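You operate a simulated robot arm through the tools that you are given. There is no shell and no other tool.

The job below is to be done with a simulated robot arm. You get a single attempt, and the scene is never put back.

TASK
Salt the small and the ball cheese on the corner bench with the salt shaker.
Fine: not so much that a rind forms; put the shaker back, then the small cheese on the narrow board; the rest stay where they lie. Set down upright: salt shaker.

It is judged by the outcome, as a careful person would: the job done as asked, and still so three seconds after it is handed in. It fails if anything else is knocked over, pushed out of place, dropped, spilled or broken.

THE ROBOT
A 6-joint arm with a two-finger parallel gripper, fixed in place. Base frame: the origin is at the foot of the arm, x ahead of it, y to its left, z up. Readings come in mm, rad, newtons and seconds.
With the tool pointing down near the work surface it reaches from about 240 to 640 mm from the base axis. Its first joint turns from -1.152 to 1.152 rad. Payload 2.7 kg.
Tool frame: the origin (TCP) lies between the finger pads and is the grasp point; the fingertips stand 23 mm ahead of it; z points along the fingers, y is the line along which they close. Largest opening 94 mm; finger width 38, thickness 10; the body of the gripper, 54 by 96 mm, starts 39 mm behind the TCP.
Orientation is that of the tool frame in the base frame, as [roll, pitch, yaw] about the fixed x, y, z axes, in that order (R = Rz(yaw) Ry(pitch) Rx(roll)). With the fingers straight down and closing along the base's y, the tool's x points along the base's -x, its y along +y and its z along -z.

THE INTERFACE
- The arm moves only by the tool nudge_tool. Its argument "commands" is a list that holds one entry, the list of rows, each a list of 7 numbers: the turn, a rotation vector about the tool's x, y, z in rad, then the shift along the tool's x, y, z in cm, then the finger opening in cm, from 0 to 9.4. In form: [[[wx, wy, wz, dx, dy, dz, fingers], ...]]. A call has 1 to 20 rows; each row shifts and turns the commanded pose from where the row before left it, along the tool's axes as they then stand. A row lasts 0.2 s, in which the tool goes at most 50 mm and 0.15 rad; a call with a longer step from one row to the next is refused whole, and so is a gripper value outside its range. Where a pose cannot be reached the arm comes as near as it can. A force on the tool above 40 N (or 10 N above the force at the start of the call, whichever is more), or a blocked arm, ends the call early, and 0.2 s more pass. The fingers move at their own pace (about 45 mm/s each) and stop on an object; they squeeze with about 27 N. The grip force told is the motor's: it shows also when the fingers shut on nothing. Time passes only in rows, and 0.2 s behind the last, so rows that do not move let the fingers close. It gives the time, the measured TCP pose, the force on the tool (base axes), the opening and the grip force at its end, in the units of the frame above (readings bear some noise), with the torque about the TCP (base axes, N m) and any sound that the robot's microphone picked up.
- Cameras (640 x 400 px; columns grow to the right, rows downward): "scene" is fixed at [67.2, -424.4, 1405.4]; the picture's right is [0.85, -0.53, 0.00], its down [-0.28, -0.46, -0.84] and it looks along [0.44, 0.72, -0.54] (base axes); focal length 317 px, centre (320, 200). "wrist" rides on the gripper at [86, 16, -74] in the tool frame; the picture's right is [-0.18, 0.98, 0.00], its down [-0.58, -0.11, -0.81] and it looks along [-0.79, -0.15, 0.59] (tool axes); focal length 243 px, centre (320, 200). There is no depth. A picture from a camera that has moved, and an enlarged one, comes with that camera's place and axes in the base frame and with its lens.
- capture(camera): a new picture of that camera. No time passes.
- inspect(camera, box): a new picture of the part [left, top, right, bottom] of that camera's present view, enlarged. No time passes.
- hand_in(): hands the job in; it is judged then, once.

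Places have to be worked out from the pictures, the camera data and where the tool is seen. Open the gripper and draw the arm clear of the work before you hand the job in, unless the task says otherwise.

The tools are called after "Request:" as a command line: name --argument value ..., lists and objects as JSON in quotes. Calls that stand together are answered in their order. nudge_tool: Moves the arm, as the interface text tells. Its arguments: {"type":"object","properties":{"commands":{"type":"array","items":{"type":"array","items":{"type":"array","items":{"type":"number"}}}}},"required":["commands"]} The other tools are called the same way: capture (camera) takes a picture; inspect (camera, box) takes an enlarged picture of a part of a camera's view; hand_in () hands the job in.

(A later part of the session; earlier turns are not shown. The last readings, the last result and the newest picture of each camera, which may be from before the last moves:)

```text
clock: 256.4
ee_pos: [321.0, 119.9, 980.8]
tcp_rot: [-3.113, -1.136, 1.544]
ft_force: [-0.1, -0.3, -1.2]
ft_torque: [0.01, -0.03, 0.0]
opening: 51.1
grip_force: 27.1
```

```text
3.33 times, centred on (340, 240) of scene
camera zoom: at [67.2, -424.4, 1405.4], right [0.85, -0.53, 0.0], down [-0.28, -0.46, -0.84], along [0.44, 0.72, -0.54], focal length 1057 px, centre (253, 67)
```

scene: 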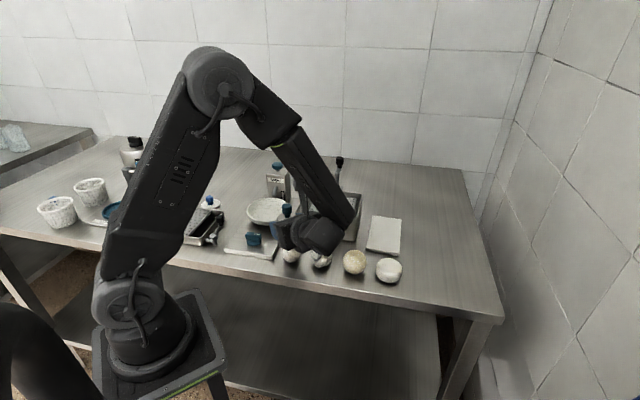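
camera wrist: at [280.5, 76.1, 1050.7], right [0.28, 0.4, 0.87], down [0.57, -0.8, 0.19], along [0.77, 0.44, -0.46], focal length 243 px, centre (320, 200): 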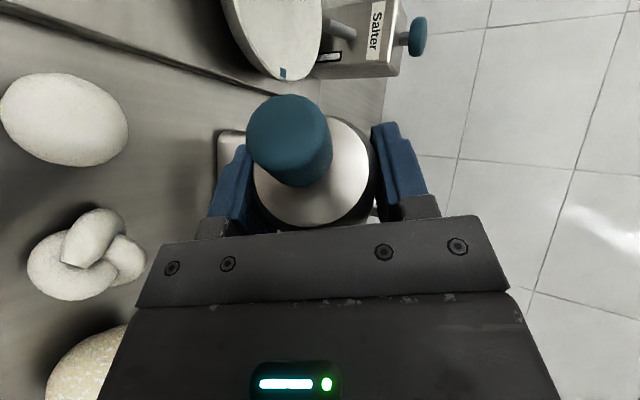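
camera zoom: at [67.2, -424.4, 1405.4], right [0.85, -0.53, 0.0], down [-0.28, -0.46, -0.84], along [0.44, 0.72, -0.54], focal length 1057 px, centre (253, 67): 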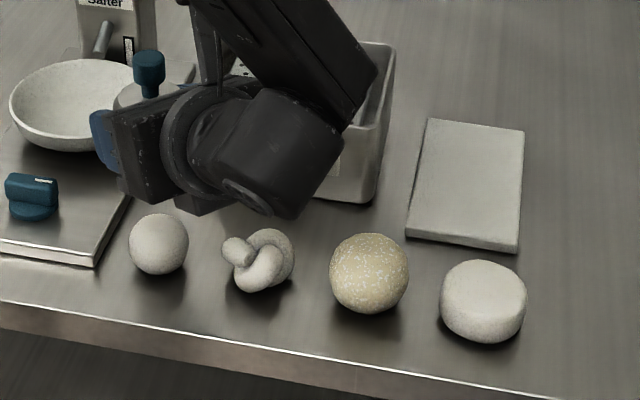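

Small still plain at 256 s. I wait in portions, inspecting after each.

Request:
nudge_tool --commands '[[[0, 0, 0, 0, 0, 0, 0], [0, 0, 0, 0, 0, 0, 0], [0, 0, 0, 0, 0, 0, 0], [0, 0, 0, 0, 0, 0, 0], [0, 0, 0, 0, 0, 0, 0], [0, 0, 0, 0, 0, 0, 0], [0, 0, 0, 0, 0, 0, 0], [0, 0, 0, 0, 0, 0, 0], [0, 0, 0, 0, 0, 0, 0], [0, 0, 0, 0, 0, 0, 0], [0, 0, 0, 0, 0, 0, 0], [0, 0, 0, 0, 0, 0, 0], [0, 0, 0, 0, 0, 0, 0], [0, 0, 0, 0, 0, 0, 0], [0, 0, 0, 0, 0, 0, 0], [0, 0, 0, 0, 0, 0, 0], [0, 0, 0, 0, 0, 0, 0], [0, 0, 0, 0, 0, 0, 0], [0, 0, 0, 0, 0, 0, 0], [0, 0, 0, 0, 0, 0, 0]]]'

Request:
nudge_tool --commands '[[[0, 0, 0, 0, 0, 0, 0], [0, 0, 0, 0, 0, 0, 0], [0, 0, 0, 0, 0, 0, 0], [0, 0, 0, 0, 0, 0, 0], [0, 0, 0, 0, 0, 0, 0], [0, 0, 0, 0, 0, 0, 0], [0, 0, 0, 0, 0, 0, 0], [0, 0, 0, 0, 0, 0, 0], [0, 0, 0, 0, 0, 0, 0], [0, 0, 0, 0, 0, 0, 0], [0, 0, 0, 0, 0, 0, 0], [0, 0, 0, 0, 0, 0, 0], [0, 0, 0, 0, 0, 0, 0], [0, 0, 0, 0, 0, 0, 0], [0, 0, 0, 0, 0, 0, 0], [0, 0, 0, 0, 0, 0, 0], [0, 0, 0, 0, 0, 0, 0], [0, 0, 0, 0, 0, 0, 0], [0, 0, 0, 0, 0, 0, 0], [0, 0, 0, 0, 0, 0, 0]]]'

Request:
inspect --camera "scene" --box '[260, 220, 420, 300]'

Request:
nudge_tool --commands '[[[0, 0, 0, 0, 0, 0, 0], [0, 0, 0, 0, 0, 0, 0], [0, 0, 0, 0, 0, 0, 0], [0, 0, 0, 0, 0, 0, 0], [0, 0, 0, 0, 0, 0, 0], [0, 0, 0, 0, 0, 0, 0], [0, 0, 0, 0, 0, 0, 0], [0, 0, 0, 0, 0, 0, 0], [0, 0, 0, 0, 0, 0, 0], [0, 0, 0, 0, 0, 0, 0], [0, 0, 0, 0, 0, 0, 0], [0, 0, 0, 0, 0, 0, 0], [0, 0, 0, 0, 0, 0, 0], [0, 0, 0, 0, 0, 0, 0], [0, 0, 0, 0, 0, 0, 0], [0, 0, 0, 0, 0, 0, 0], [0, 0, 0, 0, 0, 0, 0], [0, 0, 0, 0, 0, 0, 0], [0, 0, 0, 0, 0, 0, 0], [0, 0, 0, 0, 0, 0, 0]]]'

Request:
nudge_tool --commands '[[[0, 0, 0, 0, 0, 0, 0], [0, 0, 0, 0, 0, 0, 0], [0, 0, 0, 0, 0, 0, 0], [0, 0, 0, 0, 0, 0, 0], [0, 0, 0, 0, 0, 0, 0], [0, 0, 0, 0, 0, 0, 0], [0, 0, 0, 0, 0, 0, 0], [0, 0, 0, 0, 0, 0, 0], [0, 0, 0, 0, 0, 0, 0], [0, 0, 0, 0, 0, 0, 0], [0, 0, 0, 0, 0, 0, 0], [0, 0, 0, 0, 0, 0, 0], [0, 0, 0, 0, 0, 0, 0], [0, 0, 0, 0, 0, 0, 0], [0, 0, 0, 0, 0, 0, 0], [0, 0, 0, 0, 0, 0, 0], [0, 0, 0, 0, 0, 0, 0], [0, 0, 0, 0, 0, 0, 0], [0, 0, 0, 0, 0, 0, 0], [0, 0, 0, 0, 0, 0, 0]]]'

Request:
inspect --camera "scene" --box '[260, 220, 420, 300]'

Request:
nudge_tool --commands '[[[0, 0, 0, 0, 0, 0, 0], [0, 0, 0, 0, 0, 0, 0], [0, 0, 0, 0, 0, 0, 0], [0, 0, 0, 0, 0, 0, 0], [0, 0, 0, 0, 0, 0, 0], [0, 0, 0, 0, 0, 0, 0], [0, 0, 0, 0, 0, 0, 0], [0, 0, 0, 0, 0, 0, 0], [0, 0, 0, 0, 0, 0, 0], [0, 0, 0, 0, 0, 0, 0], [0, 0, 0, 0, 0, 0, 0], [0, 0, 0, 0, 0, 0, 0], [0, 0, 0, 0, 0, 0, 0], [0, 0, 0, 0, 0, 0, 0], [0, 0, 0, 0, 0, 0, 0], [0, 0, 0, 0, 0, 0, 0], [0, 0, 0, 0, 0, 0, 0], [0, 0, 0, 0, 0, 0, 0], [0, 0, 0, 0, 0, 0, 0], [0, 0, 0, 0, 0, 0, 0]]]'

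Request:
nudge_tool --commands '[[[0, 0, 0, 0, 0, 0, 0], [0, 0, 0, 0, 0, 0, 0], [0, 0, 0, 0, 0, 0, 0], [0, 0, 0, 0, 0, 0, 0], [0, 0, 0, 0, 0, 0, 0], [0, 0, 0, 0, 0, 0, 0], [0, 0, 0, 0, 0, 0, 0], [0, 0, 0, 0, 0, 0, 0], [0, 0, 0, 0, 0, 0, 0], [0, 0, 0, 0, 0, 0, 0], [0, 0, 0, 0, 0, 0, 0], [0, 0, 0, 0, 0, 0, 0], [0, 0, 0, 0, 0, 0, 0], [0, 0, 0, 0, 0, 0, 0], [0, 0, 0, 0, 0, 0, 0], [0, 0, 0, 0, 0, 0, 0], [0, 0, 0, 0, 0, 0, 0], [0, 0, 0, 0, 0, 0, 0], [0, 0, 0, 0, 0, 0, 0], [0, 0, 0, 0, 0, 0, 0]]]'

Request:
inspect --camera "scene" --box '[260, 220, 420, 300]'

```text
clock: 260.6
ee_pos: [320.9, 121.2, 980.9]
tcp_rot: [-3.115, -1.134, 1.546]
ft_force: [-0.4, 0.2, -1.2]
ft_torque: [-0.01, -0.04, -0.01]
opening: 50.9
grip_force: 27.1
```

```text
clock: 264.8
ee_pos: [320.3, 120.8, 981.0]
tcp_rot: [-3.115, -1.136, 1.547]
ft_force: [-0.2, 0.1, 0.1]
ft_torque: [-0.02, -0.03, -0.04]
opening: 51.0
grip_force: 26.8
```

```text
4.00 times, centred on (340, 260) of scene
camera zoom: at [67.2, -424.4, 1405.4], right [0.85, -0.53, 0.0], down [-0.28, -0.46, -0.84], along [0.44, 0.72, -0.54], focal length 1268 px, centre (240, -40)
```

zoom: 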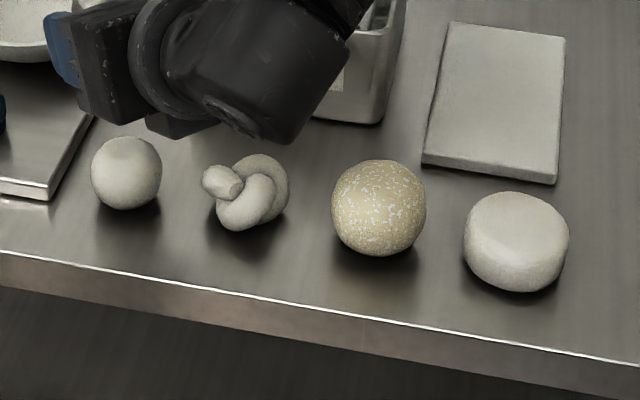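

```text
clock: 269.0
ee_pos: [320.6, 120.1, 980.7]
tcp_rot: [-3.114, -1.135, 1.548]
ft_force: [-0.5, -0.2, -1.2]
ft_torque: [0.0, 0.03, 0.0]
opening: 51.0
grip_force: 26.8
```

```text
clock: 273.2
ee_pos: [320.6, 120.0, 979.9]
tcp_rot: [-3.115, -1.135, 1.546]
ft_force: [0.2, -0.6, -1.7]
ft_torque: [-0.01, -0.03, 0.01]
opening: 51.1
grip_force: 26.9
```

```text
4.00 times, centred on (340, 260) of scene
camera zoom: at [67.2, -424.4, 1405.4], right [0.85, -0.53, 0.0], down [-0.28, -0.46, -0.84], along [0.44, 0.72, -0.54], focal length 1268 px, centre (240, -40)
```

zoom: 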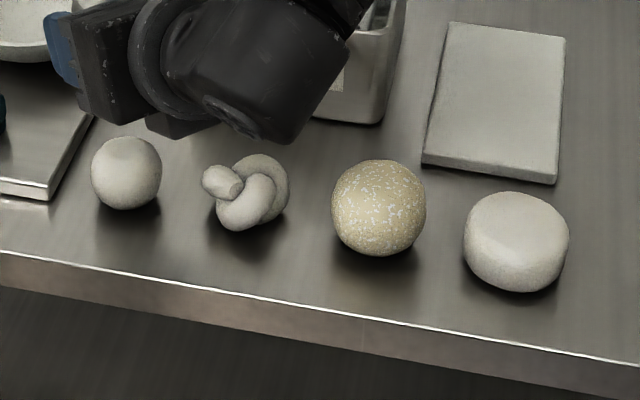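

```text
clock: 277.4
ee_pos: [321.3, 119.3, 980.0]
tcp_rot: [-3.116, -1.136, 1.546]
ft_force: [-0.3, 0.8, -1.3]
ft_torque: [-0.01, -0.01, 0.02]
opening: 51.0
grip_force: 27.1
```

```text
clock: 281.6
ee_pos: [321.2, 120.3, 980.5]
tcp_rot: [-3.115, -1.138, 1.548]
ft_force: [-0.6, 0.1, -1.8]
ft_torque: [-0.02, -0.02, 0.03]
opening: 51.2
grip_force: 26.8
```

```text
4.00 times, centred on (340, 260) of scene
camera zoom: at [67.2, -424.4, 1405.4], right [0.85, -0.53, 0.0], down [-0.28, -0.46, -0.84], along [0.44, 0.72, -0.54], focal length 1268 px, centre (240, -40)
```

zoom: 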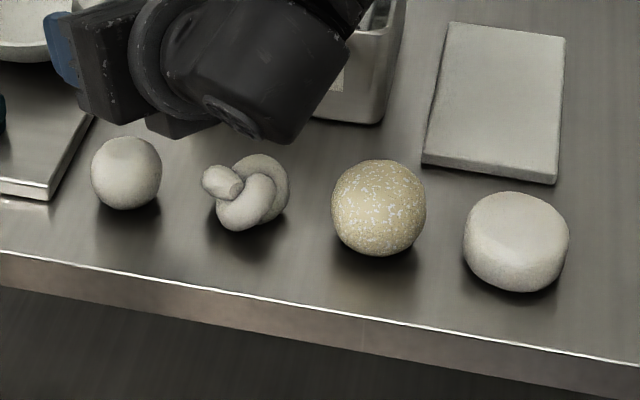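

Still plain at 282 s. One untested remainder is the dose at 157° (the ball got three shakes there, the small only one). I repeat that quickly: roll in, tip to 157°, two more shakes, return.

Request:
nudge_tool --commands '[[[0, 0, -0.115, -0.6, -0.15, 0.28, 0], [0, 0, -0.15, 0, 0.56, 0, 0], [0, 0, -0.15, 0, 0.71, 0, 0], [0, 0, -0.15, 0, 0.71, 0, 0], [0, 0, -0.15, 0, 0.71, 0, 0], [0, 0, -0.15, 0, 0.71, 0, 0], [0, 0, -0.15, 0, 0.71, 0, 0], [0, 0, -0.15, 0, 0.71, 0, 0], [0, 0, -0.15, 0, 0.71, 0, 0], [0, 0, -0.15, 0, 0.71, 0, 0], [0, 0, -0.15, 0, 0.71, 0, 0], [0, 0, -0.15, 0, 0.71, 0, 0], [0, 0, -0.15, 0, 0.71, 0, 0], [0, 0, -0.15, 0, 0.71, 0, 0], [0, 0, -0.15, 0, 0.71, 0, 0], [0, 0, -0.15, 0, 0.71, 0, 0], [0, 0, -0.15, 0, 0.71, 0, 0], [0, 0, -0.15, 0, 0.71, 0, 0], [0, 0, -0.15, 0, 0.71, 0, 0], [0, 0, -0.15, 0, 0.71, 0, 0]]]'

Request:
nudge_tool --commands '[[[0, 0, -0.15, 0, 0.71, 0, 0], [0, 0, -0.05, 0, 0.2, 0, 0], [0, 0, 0, 0, 0, 0, 0]]]'

Request:
inspect --camera "scene" --box '[260, 180, 420, 300]'

```text
clock: 285.8
ee_pos: [328.1, 159.8, 1058.3]
tcp_rot: [2.759, 1.102, -1.993]
ft_force: [0.1, 0.1, -2.3]
ft_torque: [0.01, -0.03, 0.0]
opening: 51.5
grip_force: 26.5
```

```text
clock: 286.6
ee_pos: [319.1, 159.7, 1059.4]
tcp_rot: [-3.116, 1.138, -1.539]
ft_force: [0.5, -0.2, -1.6]
ft_torque: [0.0, 0.01, 0.04]
opening: 50.9
grip_force: 27.0
```

```text
3.33 times, centred on (340, 240) of scene
camera zoom: at [67.2, -424.4, 1405.4], right [0.85, -0.53, 0.0], down [-0.28, -0.46, -0.84], along [0.44, 0.72, -0.54], focal length 1057 px, centre (253, 67)
```

zoom: 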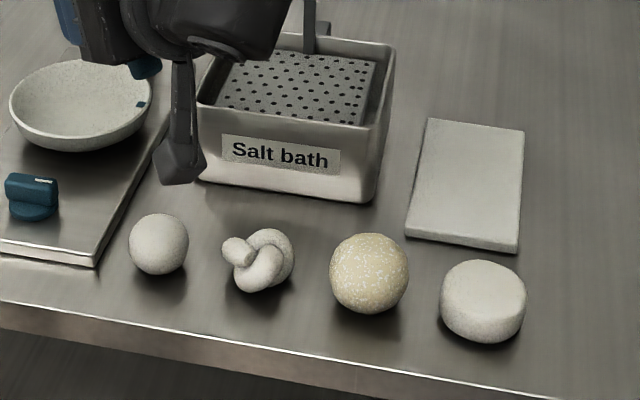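

I centre, lower 25 mm, tip to 157°, two shakes, and return to 130°.

Request:
nudge_tool --commands '[[[0, 0, 0, 1.2, 0.5, 0.4, 0], [0, 0, 0, 1.1, 0, 0.4, 0], [0, 0, 0, 0, 0, 0, 0], [0, -0.12, 0, -0.23, 0, -0.58, 0], [0, -0.12, 0, -0.23, 0, -0.58, 0], [0, -0.12, 0, -0.23, 0, -0.58, 0], [0, -0.12, 0, -0.23, 0, -0.58, 0], [0, 0, 0, -4, 0, 0, 0], [0, 0, 0, 4, 0, 0, 0], [0, 0, 0, -4, 0, 0, 0], [0, 0, 0, 4, 0, 0, 0], [0, 0.12, 0, 0.17, 0, 0.6, 0], [0, 0.12, 0, 0.17, 0, 0.6, 0], [0, 0.12, 0, 0.17, 0, 0.6, 0], [0, 0.12, 0, 0.17, 0, 0.6, 0], [0, 0, 0, 0, 0, 0, 0]]]'

Request:
nudge_tool --commands '[[[0, 0, 0, 0, 0, 0, 0], [0, 0, 0, 0, 0, 0, 0], [0, 0, 0, 0, 0, 0, 0], [0, 0, 0, 0, 0, 0, 0], [0, 0, 0, 0, 0, 0, 0], [0, 0, 0, 0, 0, 0, 0], [0, 0, 0, 0, 0, 0, 0], [0, 0, 0, 0, 0, 0, 0], [0, 0, 0, 0, 0, 0, 0], [0, 0, 0, 0, 0, 0, 0], [0, 0, 0, 0, 0, 0, 0], [0, 0, 0, 0, 0, 0, 0], [0, 0, 0, 0, 0, 0, 0], [0, 0, 0, 0, 0, 0, 0], [0, 0, 0, 0, 0, 0, 0], [0, 0, 0, 0, 0, 0, 0], [0, 0, 0, 0, 0, 0, 0], [0, 0, 0, 0, 0, 0, 0], [0, 0, 0, 0, 0, 0, 0], [0, 0, 0, 0, 0, 0, 0]]]'

Request:
nudge_tool --commands '[[[0, 0, 0, 0, 0, 0, 0], [0, 0, 0, 0, 0, 0, 0], [0, 0, 0, 0, 0, 0, 0], [0, 0, 0, 0, 0, 0, 0], [0, 0, 0, 0, 0, 0, 0], [0, 0, 0, 0, 0, 0, 0], [0, 0, 0, 0, 0, 0, 0], [0, 0, 0, 0, 0, 0, 0], [0, 0, 0, 0, 0, 0, 0], [0, 0, 0, 0, 0, 0, 0], [0, 0, 0, 0, 0, 0, 0], [0, 0, 0, 0, 0, 0, 0], [0, 0, 0, 0, 0, 0, 0], [0, 0, 0, 0, 0, 0, 0], [0, 0, 0, 0, 0, 0, 0], [0, 0, 0, 0, 0, 0, 0], [0, 0, 0, 0, 0, 0, 0], [0, 0, 0, 0, 0, 0, 0], [0, 0, 0, 0, 0, 0, 0], [0, 0, 0, 0, 0, 0, 0]]]'

Request:
inspect --camera "scene" --box '[260, 220, 420, 300]'

Request:
nudge_tool --commands '[[[0, 0, 0, 0, 0, 0, 0], [0, 0, 0, 0, 0, 0, 0], [0, 0, 0, 0, 0, 0, 0], [0, 0, 0, 0, 0, 0, 0], [0, 0, 0, 0, 0, 0, 0], [0, 0, 0, 0, 0, 0, 0], [0, 0, 0, 0, 0, 0, 0], [0, 0, 0, 0, 0, 0, 0], [0, 0, 0, 0, 0, 0, 0], [0, 0, 0, 0, 0, 0, 0], [0, 0, 0, 0, 0, 0, 0], [0, 0, 0, 0, 0, 0, 0], [0, 0, 0, 0, 0, 0, 0], [0, 0, 0, 0, 0, 0, 0], [0, 0, 0, 0, 0, 0, 0], [0, 0, 0, 0, 0, 0, 0], [0, 0, 0, 0, 0, 0, 0], [0, 0, 0, 0, 0, 0, 0], [0, 0, 0, 0, 0, 0, 0], [0, 0, 0, 0, 0, 0, 0]]]'

Request:
nudge_tool --commands '[[[0, 0, 0, 0, 0, 0, 0], [0, 0, 0, 0, 0, 0, 0], [0, 0, 0, 0, 0, 0, 0], [0, 0, 0, 0, 0, 0, 0], [0, 0, 0, 0, 0, 0, 0], [0, 0, 0, 0, 0, 0, 0], [0, 0, 0, 0, 0, 0, 0], [0, 0, 0, 0, 0, 0, 0], [0, 0, 0, 0, 0, 0, 0], [0, 0, 0, 0, 0, 0, 0], [0, 0, 0, 0, 0, 0, 0], [0, 0, 0, 0, 0, 0, 0], [0, 0, 0, 0, 0, 0, 0], [0, 0, 0, 0, 0, 0, 0], [0, 0, 0, 0, 0, 0, 0], [0, 0, 0, 0, 0, 0, 0], [0, 0, 0, 0, 0, 0, 0], [0, 0, 0, 0, 0, 0, 0], [0, 0, 0, 0, 0, 0, 0], [0, 0, 0, 0, 0, 0, 0]]]'

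Request:
inspect --camera "scene" --box '[260, 220, 420, 300]'

```text
clock: 290.0
ee_pos: [313.7, 160.1, 1040.2]
tcp_rot: [-3.12, 1.137, -1.544]
ft_force: [0.2, 0.0, -1.2]
ft_torque: [0.01, 0.01, 0.02]
opening: 51.0
grip_force: 26.5
```

```text
clock: 294.2
ee_pos: [315.9, 160.1, 1041.2]
tcp_rot: [-3.121, 1.138, -1.544]
ft_force: [-0.4, -0.4, -1.2]
ft_torque: [-0.01, 0.06, 0.0]
opening: 51.4
grip_force: 27.1
```

```text
clock: 298.4
ee_pos: [314.9, 160.0, 1041.0]
tcp_rot: [-3.12, 1.137, -1.545]
ft_force: [-0.9, 0.4, -1.5]
ft_torque: [-0.01, -0.01, 0.01]
opening: 51.1
grip_force: 27.2
```

```text
4.00 times, centred on (340, 260) of scene
camera zoom: at [67.2, -424.4, 1405.4], right [0.85, -0.53, 0.0], down [-0.28, -0.46, -0.84], along [0.44, 0.72, -0.54], focal length 1268 px, centre (240, -40)
```

zoom: 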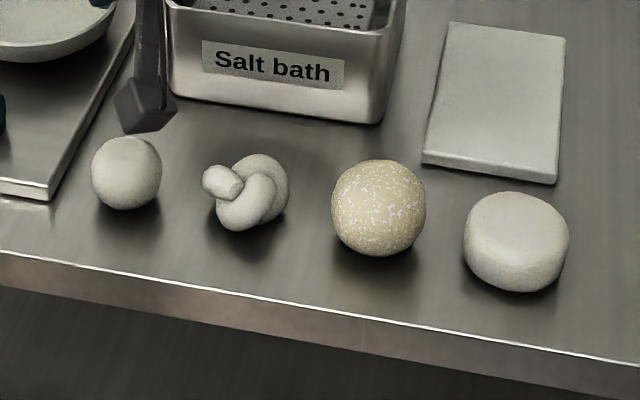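

```text
clock: 302.6
ee_pos: [313.3, 160.4, 1040.8]
tcp_rot: [-3.12, 1.136, -1.544]
ft_force: [0.2, -0.2, -1.3]
ft_torque: [0.02, 0.01, 0.0]
opening: 50.9
grip_force: 27.3
```

```text
clock: 306.8
ee_pos: [315.4, 160.3, 1040.9]
tcp_rot: [-3.12, 1.137, -1.545]
ft_force: [0.5, -0.3, -0.6]
ft_torque: [0.01, 0.02, 0.0]
opening: 50.9
grip_force: 27.4
```

```text
4.00 times, centred on (340, 260) of scene
camera zoom: at [67.2, -424.4, 1405.4], right [0.85, -0.53, 0.0], down [-0.28, -0.46, -0.84], along [0.44, 0.72, -0.54], focal length 1268 px, centre (240, -40)
```

zoom: 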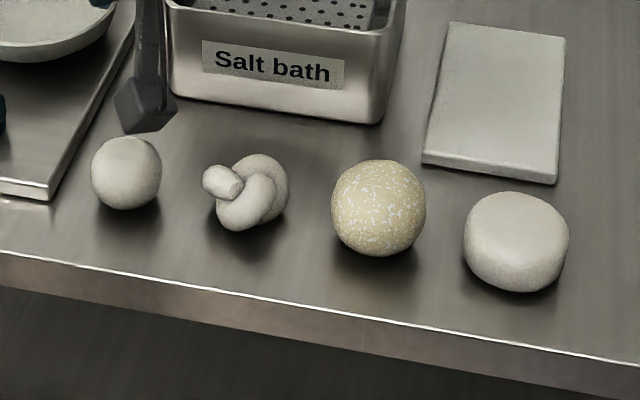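

The inverted route stays inert on the small cheese even ~20 s later; so the ball's change must stem from my earlier upright shaking (salt leaves the base), showing up with a lag of 100–135 s. I turn the shaker upright above the small cheese.

Request:
nudge_tool --commands '[[[0, 0, 0.09, 0, -0.42, 0, 0], [0, 0, 0.15, 0, -0.71, 0, 0], [0, 0, 0.15, 0, -0.71, 0, 0], [0, 0, 0.15, 0, -0.71, 0, 0], [0, 0, 0.15, 0, -0.71, 0, 0], [0, 0, 0.15, 0, -0.71, 0, 0], [0, 0, 0.15, 0, -0.71, 0, 0], [0, 0, 0.15, 0, -0.71, 0, 0], [0, 0, 0.15, 0, -0.71, 0, 0], [0, 0, 0.15, 0, -0.71, 0, 0], [0, 0, 0.15, 0, -0.71, 0, 0], [0, 0, 0.15, 0, -0.71, 0, 0], [0, 0, 0.15, 0, -0.71, 0, 0], [0, 0, 0.15, 0, -0.71, 0, 0], [0, 0, 0.15, 0, -0.71, 0, 0], [0, 0, 0.15, 0, -0.71, 0, 0], [0, 0, 0.15, 0, -0.71, 0, 0], [0, 0, 0.15, 0, -0.71, 0, 0], [0, 0, 0.15, 0, -0.71, 0, 0], [0, 0, 0.15, 0, -0.71, 0, 0]]]'

Request:
nudge_tool --commands '[[[0, 0, 0.15, 0, -0.71, 0, 0], [0, 0, 0.027, 0, -0.13, 0, 0], [0, 0, 0, 0, 0, 0, 0]]]'

Request:
capture --camera "wrist"

Request:
inspect --camera "scene" --box '[260, 180, 380, 280]'

```text
clock: 311.0
ee_pos: [331.8, 121.3, 956.3]
tcp_rot: [2.718, -1.093, 2.043]
ft_force: [0.4, -0.6, -0.6]
ft_torque: [0.02, -0.02, 0.0]
opening: 50.9
grip_force: 27.4
```

```text
clock: 311.8
ee_pos: [324.6, 120.5, 955.4]
tcp_rot: [3.067, -1.136, 1.66]
ft_force: [-0.2, 0.2, -1.6]
ft_torque: [-0.05, -0.02, 0.02]
opening: 51.3
grip_force: 26.6
```

```text
taken
camera wrist: at [338.2, 89.2, 1064.9], right [0.99, -0.06, -0.14], down [-0.09, -0.98, -0.19], along [-0.12, 0.2, -0.97], focal length 243 px, centre (320, 200)
```

wrist: 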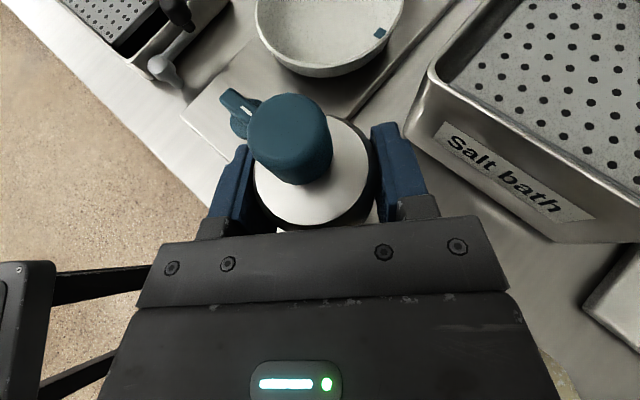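

```text
4.00 times, centred on (320, 230) of scene
camera zoom: at [67.2, -424.4, 1405.4], right [0.85, -0.53, 0.0], down [-0.28, -0.46, -0.84], along [0.44, 0.72, -0.54], focal length 1268 px, centre (320, 80)
```

zoom: 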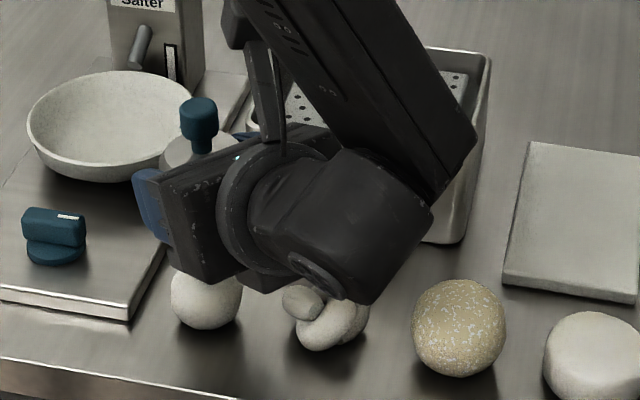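

I correct the small residual lean and centre over the small cheese.

Request:
nudge_tool --commands '[[[0, 0, 0.083, -0.15, -0.7, -0.32, 0], [0, 0, 0, 0, -0.35, 0, 0], [0, 0, 0, 0, 0, 0, 0]]]'

Request:
inspect --camera "scene" --box '[260, 180, 380, 280]'

```text
clock: 312.6
ee_pos: [313.6, 117.0, 954.0]
tcp_rot: [-3.038, -1.135, 1.46]
ft_force: [-0.5, -0.3, -1.9]
ft_torque: [0.01, 0.02, 0.01]
opening: 51.0
grip_force: 26.9
```

```text
4.00 times, centred on (320, 230) of scene
camera zoom: at [67.2, -424.4, 1405.4], right [0.85, -0.53, 0.0], down [-0.28, -0.46, -0.84], along [0.44, 0.72, -0.54], focal length 1268 px, centre (320, 80)
```

zoom: 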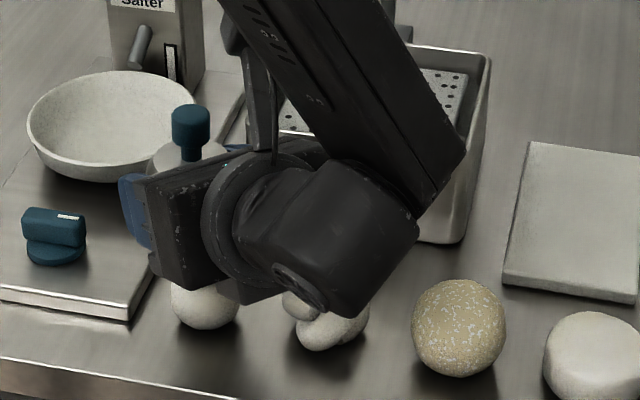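

Request:
nudge_tool --commands '[[[0, 0, -0.046, 0, 0, 0, 0], [0, 0, 0, 0, 0, 0, 0]]]'

```text
clock: 313.2
ee_pos: [313.6, 117.1, 954.9]
tcp_rot: [-3.14, -1.139, 1.573]
ft_force: [1.0, -0.7, -1.4]
ft_torque: [-0.05, 0.03, 0.01]
opening: 51.0
grip_force: 26.7
```

Upright and centred, small still plain at 313 s. I now apply a moderate dose: five vertical shakes plus two lateral and one rocking (about half of what the ball received).

Request:
nudge_tool --commands '[[[0, 0, 0, 2.72, 0, -1.26, 0], [0, 0, 0, -2.72, 0, 1.26, 0], [0, 0, 0, 4.44, 0, -2.06, 0], [0, 0, 0, -4.44, 0, 2.06, 0], [0, 0, 0, 4.44, 0, -2.06, 0], [0, 0, 0, -4.44, 0, 2.06, 0], [0, 0, 0, 0, 1.5, 0, 0], [0, 0, 0, 0, -3, 0, 0], [0, 0, 0, 0, 3, 0, 0], [0, 0, 0, 0, -3, 0, 0], [0, 0, 0, 0, 1.5, 0, 0], [0, 0.14, 0, 0, 0, 0, 0], [0, -0.14, 0, 0, 0, 0, 0], [0, -0.14, 0, 0, 0, 0, 0], [0, 0.14, 0, 0, 0, 0, 0], [0, 0, 0, 4.08, 0, -1.89, 0], [0, 0, 0, -4.08, 0, 1.89, 0], [0, 0, 0, 4.08, 0, -1.89, 0], [0, 0, 0, -4.08, 0, 1.89, 0], [0, 0, 0, 0, 0, 0, 0]]]'

Request:
inspect --camera "scene" --box '[260, 220, 420, 300]'

```text
clock: 317.4
ee_pos: [311.8, 118.1, 953.1]
tcp_rot: [-3.14, -1.139, 1.572]
ft_force: [-0.5, 0.1, -2.2]
ft_torque: [0.0, 0.02, 0.02]
opening: 51.2
grip_force: 27.6
```

```text
4.00 times, centred on (340, 260) of scene
camera zoom: at [67.2, -424.4, 1405.4], right [0.85, -0.53, 0.0], down [-0.28, -0.46, -0.84], along [0.44, 0.72, -0.54], focal length 1268 px, centre (240, -40)
```

zoom: 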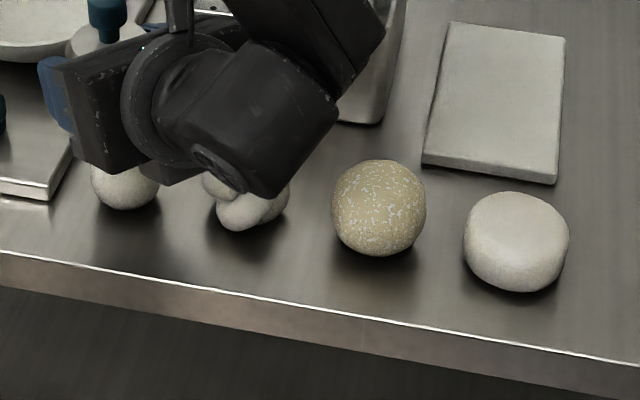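

Dose given (313–317 s). While its look develops, I carry the shaker back home smoothly: first up, then across.

Request:
nudge_tool --commands '[[[0, 0, 0, 0.7, 0, -0.32, 0], [0, 0, 0, 1.4, 0, -0.65, 0], [0, 0, 0, 1.8, 0, -0.83, 0], [0, 0, 0, 1.4, 0, -0.65, 0], [0, 0, 0, 0.7, 0, -0.32, 0], [0, 0, 0, 0, 0, 0, 0]]]'

Request:
nudge_tool --commands '[[[0, 0, 0, -0.2, 0.85, -0.45, 0], [0, 0, 0, -0.415, 1.706, -0.896, 0], [0, 0, 0, -0.415, 1.706, -0.896, 0], [0, 0, 0, -0.415, 1.706, -0.896, 0], [0, 0, 0, -0.415, 1.706, -0.896, 0], [0, 0, 0, -0.415, 1.706, -0.896, 0], [0, 0, 0, -0.415, 1.706, -0.896, 0], [0, 0, 0, -0.415, 1.706, -0.896, 0], [0, 0, 0, -0.415, 1.706, -0.896, 0], [0, 0, 0, -0.2, 0.8, -0.4, 0], [0, 0, 0, 0, 0, 0, 0]]]'

Request:
inspect --camera "scene" --box '[260, 130, 480, 300]'

```text
clock: 318.8
ee_pos: [312.7, 115.5, 1019.9]
tcp_rot: [-3.14, -1.138, 1.573]
ft_force: [1.6, -0.2, -1.2]
ft_torque: [0.0, 0.02, -0.02]
opening: 50.7
grip_force: 26.7
```

```text
clock: 321.2
ee_pos: [467.6, 28.3, 1020.4]
tcp_rot: [-3.137, -1.14, 1.572]
ft_force: [0.2, 0.6, -1.1]
ft_torque: [0.0, -0.05, 0.01]
opening: 51.2
grip_force: 26.7
```

```text
2.35 times, centred on (370, 215) of scene
camera zoom: at [67.2, -424.4, 1405.4], right [0.85, -0.53, 0.0], down [-0.28, -0.46, -0.84], along [0.44, 0.72, -0.54], focal length 746 px, centre (202, 165)
```

zoom: 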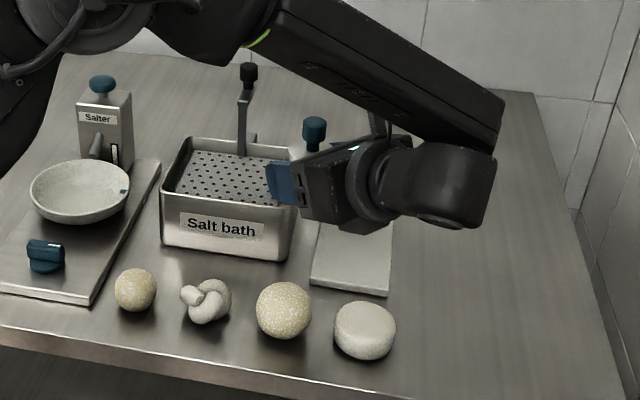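

The small cheese has changed too. I look closely at both.

Request:
inspect --camera "scene" --box '[272, 234, 312, 272]'

Request:
inspect --camera "scene" --box '[334, 240, 374, 278]'

Request:
inspect --camera "scene" --box '[270, 225, 420, 300]'

```text
10.53 times, centred on (292, 253) of scene
camera zoom: at [67.2, -424.4, 1405.4], right [0.85, -0.53, 0.0], down [-0.28, -0.46, -0.84], along [0.44, 0.72, -0.54], focal length 3338 px, centre (615, -358)
```

zoom: 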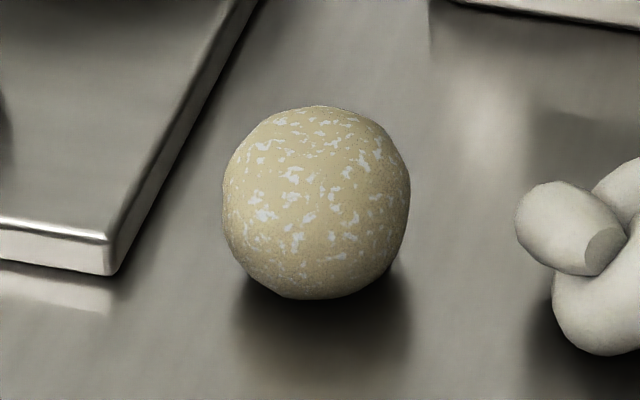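

```text
10.53 times, centred on (354, 259) of scene
camera zoom: at [67.2, -424.4, 1405.4], right [0.85, -0.53, 0.0], down [-0.28, -0.46, -0.84], along [0.44, 0.72, -0.54], focal length 3338 px, centre (-38, -421)
```

zoom: 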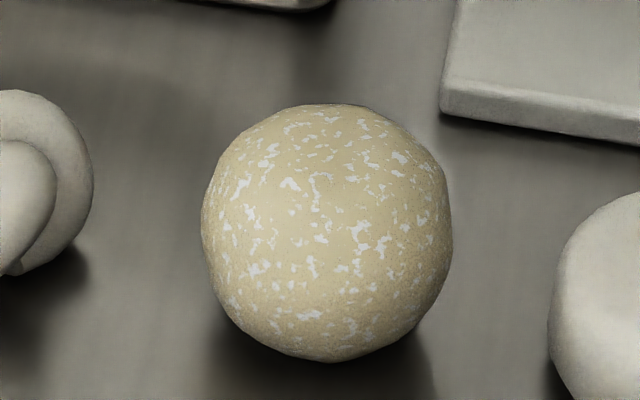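

```text
4.27 times, centred on (345, 262) of scene
camera zoom: at [67.2, -424.4, 1405.4], right [0.85, -0.53, 0.0], down [-0.28, -0.46, -0.84], along [0.44, 0.72, -0.54], focal length 1353 px, centre (213, -67)
```

zoom: 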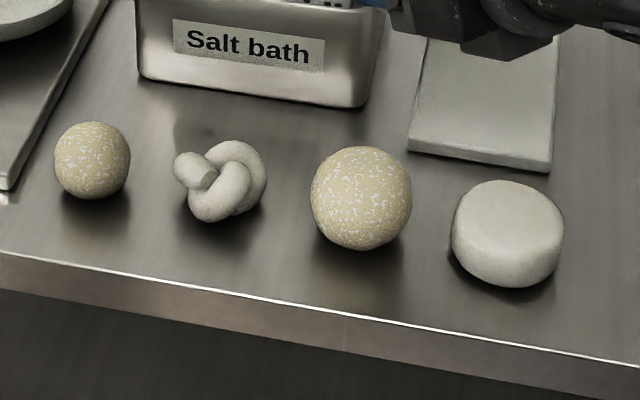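

Both now show the same light look: grains on a straw surface — I add no more salt. I turn the azimuth back to 60° and carry the shaker to above its home spot.

Request:
nudge_tool --commands '[[[-0.119, 0, 0.055, 0, 0, 0, 0], [-0.119, 0, 0.055, 0, 0, 0, 0], [-0.119, 0, 0.055, 0, 0, 0, 0], [-0.119, 0, 0.055, 0, 0, 0, 0], [0, 0, 0, 0, 0.8, 0, 0], [0, 0, 0, 0, 1.8, 0, 0], [0, 0, 0, 0, 1.9, 0, 0], [0, 0, 0, 0, 1.9, 0, 0], [0, 0, 0, 0, 1.9, 0, 0], [0, 0, 0, 0, 1.9, 0, 0], [0, 0, 0, 0, 1.9, 0, 0], [0, 0, 0, 0, 1.8, 0, 0], [0, 0, 0, 0, 1.1, 0, 0], [0, 0, 0, 0, 0.5, 0, 0], [0, 0, 0, 0, 0, 0, 0]]]'

Request:
capture --camera "scene"

Request:
capture --camera "wrist"

```text
clock: 324.4
ee_pos: [602.0, -48.4, 1021.1]
tcp_rot: [-3.141, -1.136, 1.048]
ft_force: [-1.3, -0.1, -1.9]
ft_torque: [-0.01, 0.01, 0.02]
opening: 51.1
grip_force: 27.2
```

```text
taken
```

scene: 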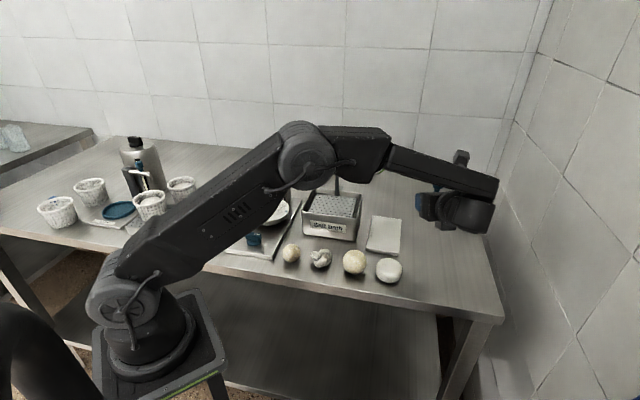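

```text
taken
camera wrist: at [601.4, -83.5, 1130.5], right [0.81, -0.56, -0.17], down [-0.58, -0.79, -0.19], along [-0.03, 0.25, -0.97], focal length 243 px, centre (320, 200)
```

wrist: 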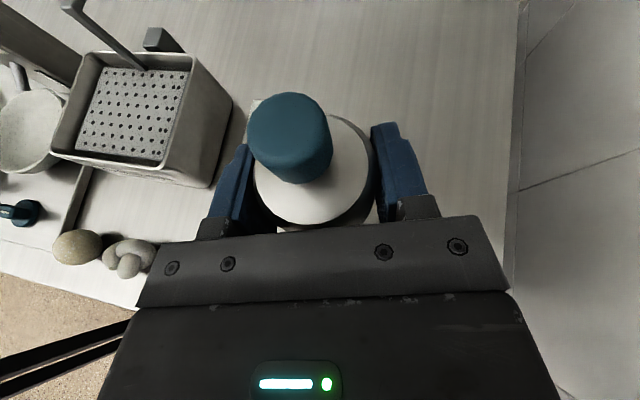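

Above home. I descend vertically to about 10 mm above the bench.

Request:
nudge_tool --commands '[[[0, 0, 0, -1, 0, 0.46, 0], [0, 0, 0, -1.8, 0, 0.83, 0], [0, 0, 0, -1.8, 0, 0.83, 0], [0, 0, 0, -1.8, 0, 0.83, 0], [0, 0, 0, -1.8, 0, 0.83, 0], [0, 0, 0, -1.8, 0, 0.83, 0], [0, 0, 0, -1.2, 0, 0.56, 0], [0, 0, 0, -0.4, 0, 0.18, 0], [0, 0, 0, 0, 0, 0, 0]]]'

Request:
inspect --camera "scene" --box '[360, 180, 500, 300]'

Request:
capture --camera "wrist"

```text
clock: 326.4
ee_pos: [602.2, -49.2, 892.0]
tcp_rot: [-3.139, -1.135, 1.049]
ft_force: [-0.2, -0.2, -1.2]
ft_torque: [0.05, 0.0, 0.01]
opening: 50.8
grip_force: 26.7
```

```text
3.33 times, centred on (430, 240) of scene
camera zoom: at [67.2, -424.4, 1405.4], right [0.85, -0.53, 0.0], down [-0.28, -0.46, -0.84], along [0.44, 0.72, -0.54], focal length 1057 px, centre (-47, 67)
```

zoom: 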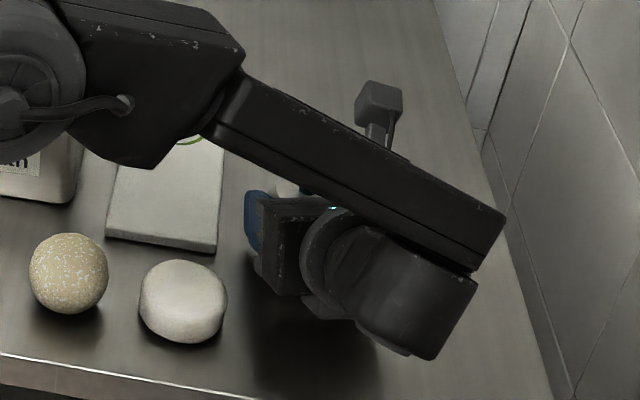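

```text
taken
camera wrist: at [601.6, -83.9, 1002.7], right [0.81, -0.56, -0.17], down [-0.58, -0.79, -0.19], along [-0.03, 0.25, -0.97], focal length 243 px, centre (320, 200)
```

wrist: 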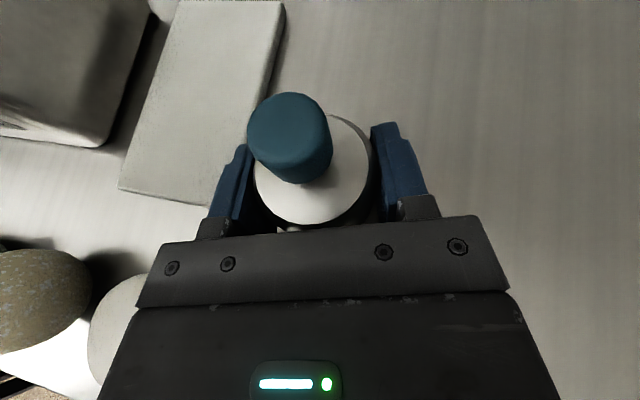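

I lower in 1–2 mm steps until contact is felt.

Request:
nudge_tool --commands '[[[0, 0, 0, -0.2, 0, 0.09, 0], [0, 0, 0, -0.2, 0, 0.09, 0], [0, 0, 0, -0.15, 0, 0.07, 0], [0, 0, 0, 0, 0, 0, 0]]]'

Request:
nudge_tool --commands '[[[0, 0, 0, -0.12, 0, 0.055, 0], [0, 0, 0, 0, 0, 0, 0]]]'

```text
clock: 327.4
ee_pos: [602.3, -49.2, 888.0]
tcp_rot: [3.137, -1.139, 1.054]
ft_force: [-2.1, -1.4, 6.6]
ft_torque: [0.17, 0.02, 0.04]
opening: 50.7
grip_force: 27.3
```

```text
clock: 328.0
ee_pos: [601.0, -48.9, 888.1]
tcp_rot: [3.135, -1.14, 1.054]
ft_force: [-4.9, -2.8, 18.1]
ft_torque: [0.34, 0.12, 0.1]
opening: 50.8
grip_force: 26.9
```

The base is on the bench (18 N). I open the fingers only moderately (66 mm) to stay clear of the board.

Request:
nudge_tool --commands '[[[0, 0, 0, 0.1, 0, -0.045, 0], [0, 0, 0, 0, 0, 0, 5.6], [0, 0, 0, 0, 0, 0, 6.2], [0, 0, 0, 0, 0, 0, 6.6], [0, 0, 0, 0, 0, 0, 6.6], [0, 0, 0, 0, 0, 0, 6.6]]]'

Request:
capture --camera "wrist"

```text
clock: 329.4
ee_pos: [600.3, -47.6, 887.7]
tcp_rot: [-3.14, -1.137, 1.047]
ft_force: [-8.9, -3.0, 10.8]
ft_torque: [-0.08, -0.19, -0.12]
opening: 63.0
grip_force: 0.1
```

```text
taken
camera wrist: at [600.8, -83.5, 996.5], right [0.81, -0.56, -0.17], down [-0.58, -0.79, -0.19], along [-0.03, 0.25, -0.97], focal length 243 px, centre (320, 200)
```

wrist: 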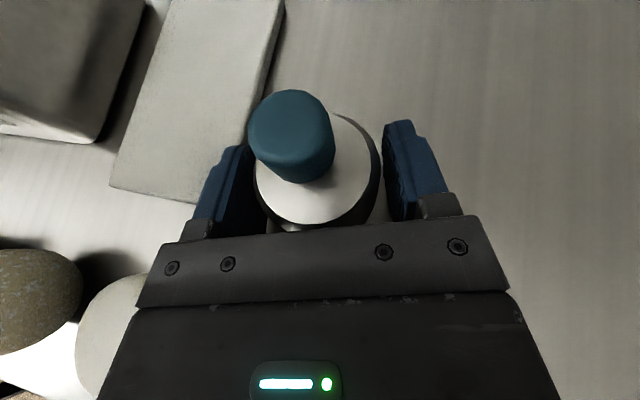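

The left pad still seems to touch the shaker (right side has the gap). I shift the tool 3 mm to its left and re-read the force.

Request:
nudge_tool --commands '[[[0, 0, 0, 0, -0.3, 0, 6.6], [0, 0, 0, 0, 0, 0, 6.6]]]'

Request:
inspect --camera "wrist" --box '[170, 60, 470, 250]'

```text
clock: 330.0
ee_pos: [598.7, -47.3, 885.7]
tcp_rot: [-3.14, -1.135, 1.049]
ft_force: [-2.4, -3.1, 7.7]
ft_torque: [-0.09, -0.22, -0.11]
opening: 65.6
grip_force: 0.0
```

```text
2.11 times, centred on (320, 155) of wrist
camera zoom: at [598.1, -81.9, 996.5], right [0.81, -0.56, -0.17], down [-0.58, -0.79, -0.19], along [-0.03, 0.25, -0.97], focal length 511 px, centre (320, 295)
```

zoom: 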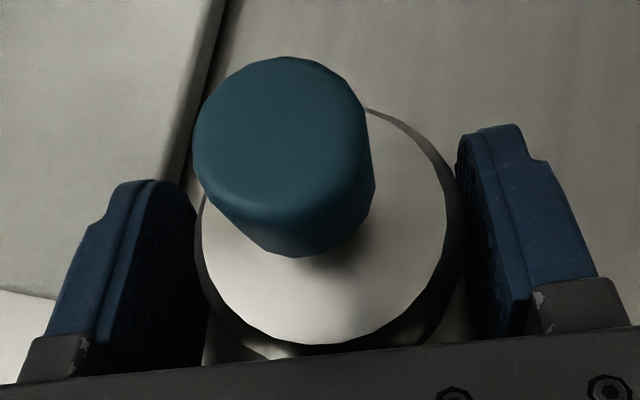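

The contact point works out to the right fingertip on the bench, not the board. I raise 4 mm to free it, then check.

Request:
nudge_tool --commands '[[[0, 0, 0, 0.18, 0, -0.084, 6.6], [0, 0, 0, 0.18, 0, -0.084, 6.6], [0, 0, 0, 0, 0, 0, 6.8], [0, 0, 0, 0, 0, 0, 6.8]]]'

Request:
inspect --camera "wrist" --box '[170, 60, 470, 250]'

```text
clock: 331.0
ee_pos: [599.5, -46.8, 889.7]
tcp_rot: [-3.139, -1.137, 1.047]
ft_force: [-0.7, -0.8, -0.6]
ft_torque: [0.01, -0.02, 0.0]
opening: 68.0
grip_force: 0.0
```

```text
2.11 times, centred on (320, 155) of wrist
camera zoom: at [598.7, -81.9, 1000.3], right [0.81, -0.56, -0.17], down [-0.58, -0.79, -0.19], along [-0.03, 0.25, -0.97], focal length 511 px, centre (320, 295)
```

zoom: 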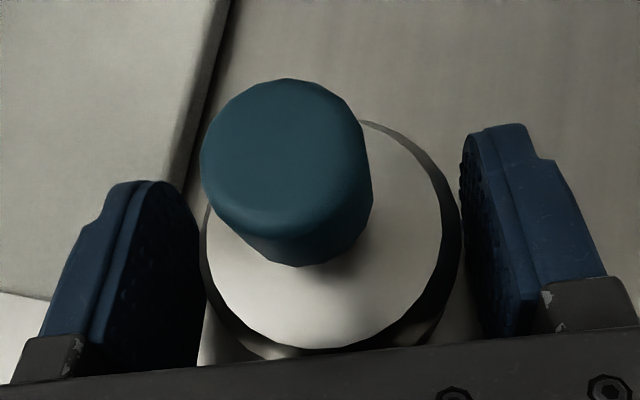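

Free of contact, gaps both sides, shaker upright. I retreat along the tool axis and then up.

Request:
nudge_tool --commands '[[[0, 0, 0, 0, 0, -0.8, 6.8], [0, 0, 0, 0, 0, -1.5, 6.8], [0, 0, 0, 0, 0, -2, 6.8], [0, 0, 0, 0, 0, -2.5, 6.8], [0, 0, 0, 0, 0, -2.5, 6.8], [0, 0, 0, 0, 0, -2, 6.8], [0, 0, 0, 3, 0, -1.4, 6.8], [0, 0, 0, 4, 0, -1.85, 6.8], [0, 0, 0, 4, 0, -1.85, 6.8], [0, 0, 0, 3, 0, -1.4, 6.8], [0, 0, 0, 0, 0, 0, 6.8]]]'

Request:
capture --camera "wrist"

Request:
inspect --camera "scene" --box '[370, 205, 470, 295]'

```text
clock: 333.4
ee_pos: [547.5, -134.9, 1092.5]
tcp_rot: [-3.139, -1.136, 1.048]
ft_force: [-0.4, 0.2, -0.4]
ft_torque: [0.0, 0.03, -0.02]
opening: 68.0
grip_force: 0.0
```

```text
taken
camera wrist: at [547.3, -170.6, 1202.2], right [0.81, -0.56, -0.17], down [-0.58, -0.79, -0.19], along [-0.03, 0.25, -0.97], focal length 243 px, centre (320, 200)
```

wrist: 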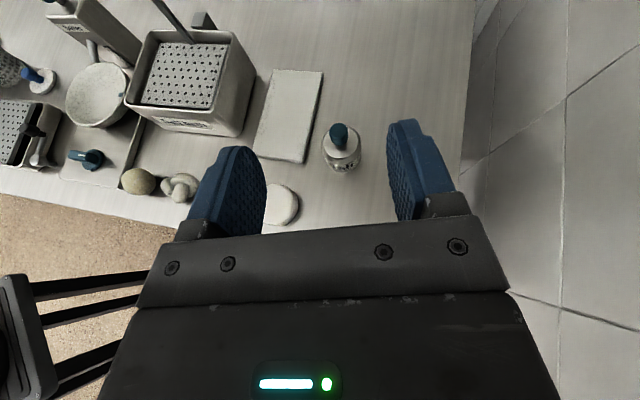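

```text
4.44 times, centred on (420, 250) of scene
camera zoom: at [67.2, -424.4, 1405.4], right [0.85, -0.53, 0.0], down [-0.28, -0.46, -0.84], along [0.44, 0.72, -0.54], focal length 1409 px, centre (-124, -22)
```

zoom: 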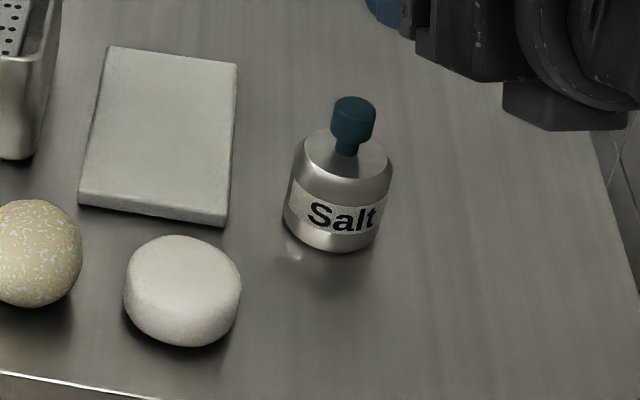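

The shaker stands upright at its place. Before picking up the small cheese, I check whether there is any other board on the bench.

Request:
capture --camera "scene"

Request:
inspect --camera "scene" --box '[0, 110, 240, 280]'

```text
taken
```

scene: 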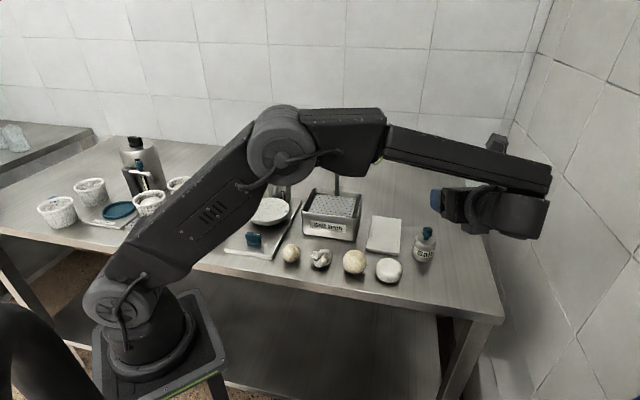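

```text
2.35 times, centred on (120, 195) of scene
camera zoom: at [67.2, -424.4, 1405.4], right [0.85, -0.53, 0.0], down [-0.28, -0.46, -0.84], along [0.44, 0.72, -0.54], focal length 746 px, centre (791, 212)
```

zoom: 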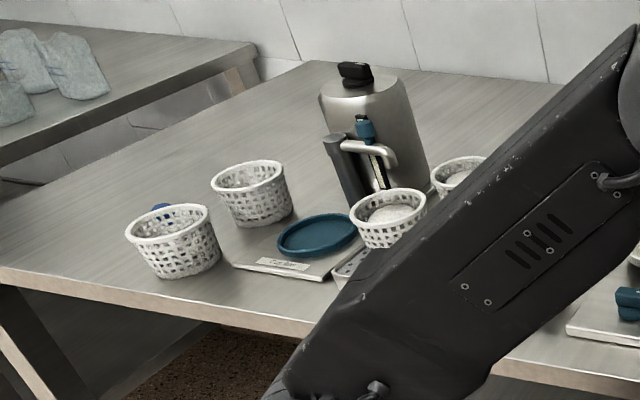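

Only one board exists (the white slab; centre now ≈(575,66)). I untilt the tool, yaw so the fingers close parallel to the plate edge, and go above the small cheese.

Request:
nudge_tool --commands '[[[0, -0.14, 0, 0, 0, 0, 7], [0, -0.14, 0, 0, 0, 0, 7], [0, -0.14, 0, 0, 0, 0, 7], [0, -0.14, 0, 0, 0, 0, 7], [0, -0.14, 0, 0, 0, 0, 7], [0, -0.14, 0, 0, 0, 0, 7], [0, -0.14, 0, 0, 0, 0, 7], [0, -0.14, 0, 0, 0, 0, 7], [0, -0.016, 0, 0, 0, 0, 7], [0, 0, -0.14, 0, 0, 0, 7], [0, 0, -0.14, 0, 0, 0, 7], [0, 0, -0.14, 0, 0, 0, 7], [0, 0, -0.14, 0, 0, 0, 7], [0, 0, -0.14, 0, 0, 0, 7], [0, 0, -0.14, 0, 0, 0, 7], [0, 0, -0.14, 0, 0, 0, 7], [0, 0, -0.14, 0, 0, 0, 7], [0, 0, -0.14, 0, 0, 0, 7], [0, 0, -0.048, 0, 0, 0, 7]]]'

Request:
nudge_tool --commands '[[[0, 0, 0, 3.8, 0.15, 0, 7], [0, 0, 0, 3.8, 0.15, 0, 7], [0, 0, 0, 3.8, 0.15, 0, 7], [0, 0, 0, 3.8, 0.15, 0, 7], [0, 0, 0, 3.8, 0.15, 0, 7], [0, 0, 0, 3.8, 0.15, 0, 7], [0, 0, 0, 3.8, 0.15, 1, 7], [0, 0, 0, 3.8, 0.15, 3, 7], [0, 0, 0, 3.9, 0.1, 3, 7], [0, 0, 0, 0, 0, 0, 7]]]'

Request:
capture --camera "wrist"

Request:
inspect --camera "scene" --box '[230, 150, 370, 280]'

```text
clock: 337.4
ee_pos: [547.5, -136.9, 1093.1]
tcp_rot: [3.141, -0.001, 2.36]
ft_force: [0.4, 0.6, -0.4]
ft_torque: [0.0, -0.03, -0.01]
opening: 70.2
grip_force: 0.0
```

```text
clock: 339.6
ee_pos: [314.2, 116.5, 1022.7]
tcp_rot: [-3.141, 0.0, 2.356]
ft_force: [0.4, 1.1, 0.3]
ft_torque: [-0.02, 0.01, 0.0]
opening: 70.0
grip_force: 0.0
```

```text
taken
camera wrist: at [265.3, 188.8, 1096.9], right [0.82, 0.57, 0.0], down [0.33, -0.49, 0.81], along [0.46, -0.66, -0.59], focal length 243 px, centre (320, 200)
```

wrist: 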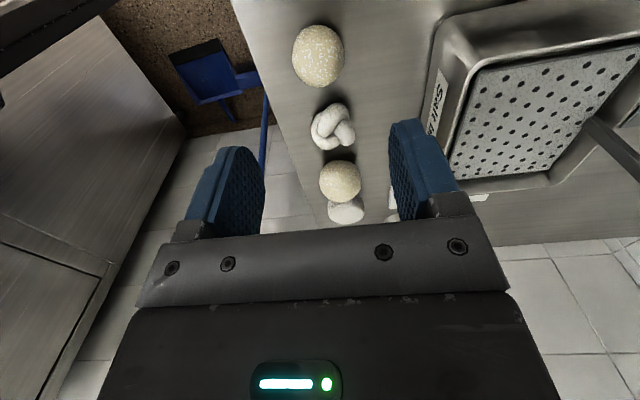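

```text
3.08 times, centred on (300, 215) of scene
camera zoom: at [67.2, -424.4, 1405.4], right [0.85, -0.53, 0.0], down [-0.28, -0.46, -0.84], along [0.44, 0.72, -0.54], focal length 976 px, centre (382, 154)
```

zoom: 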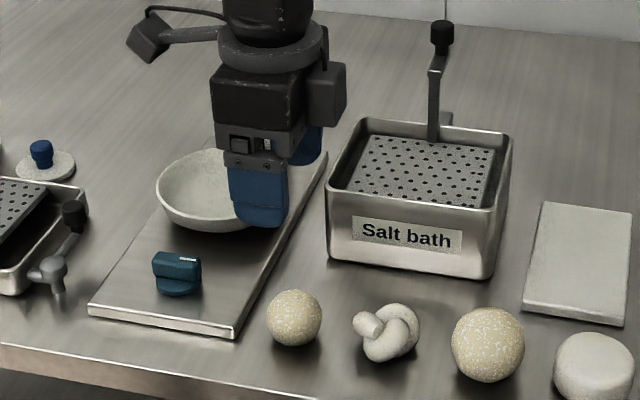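

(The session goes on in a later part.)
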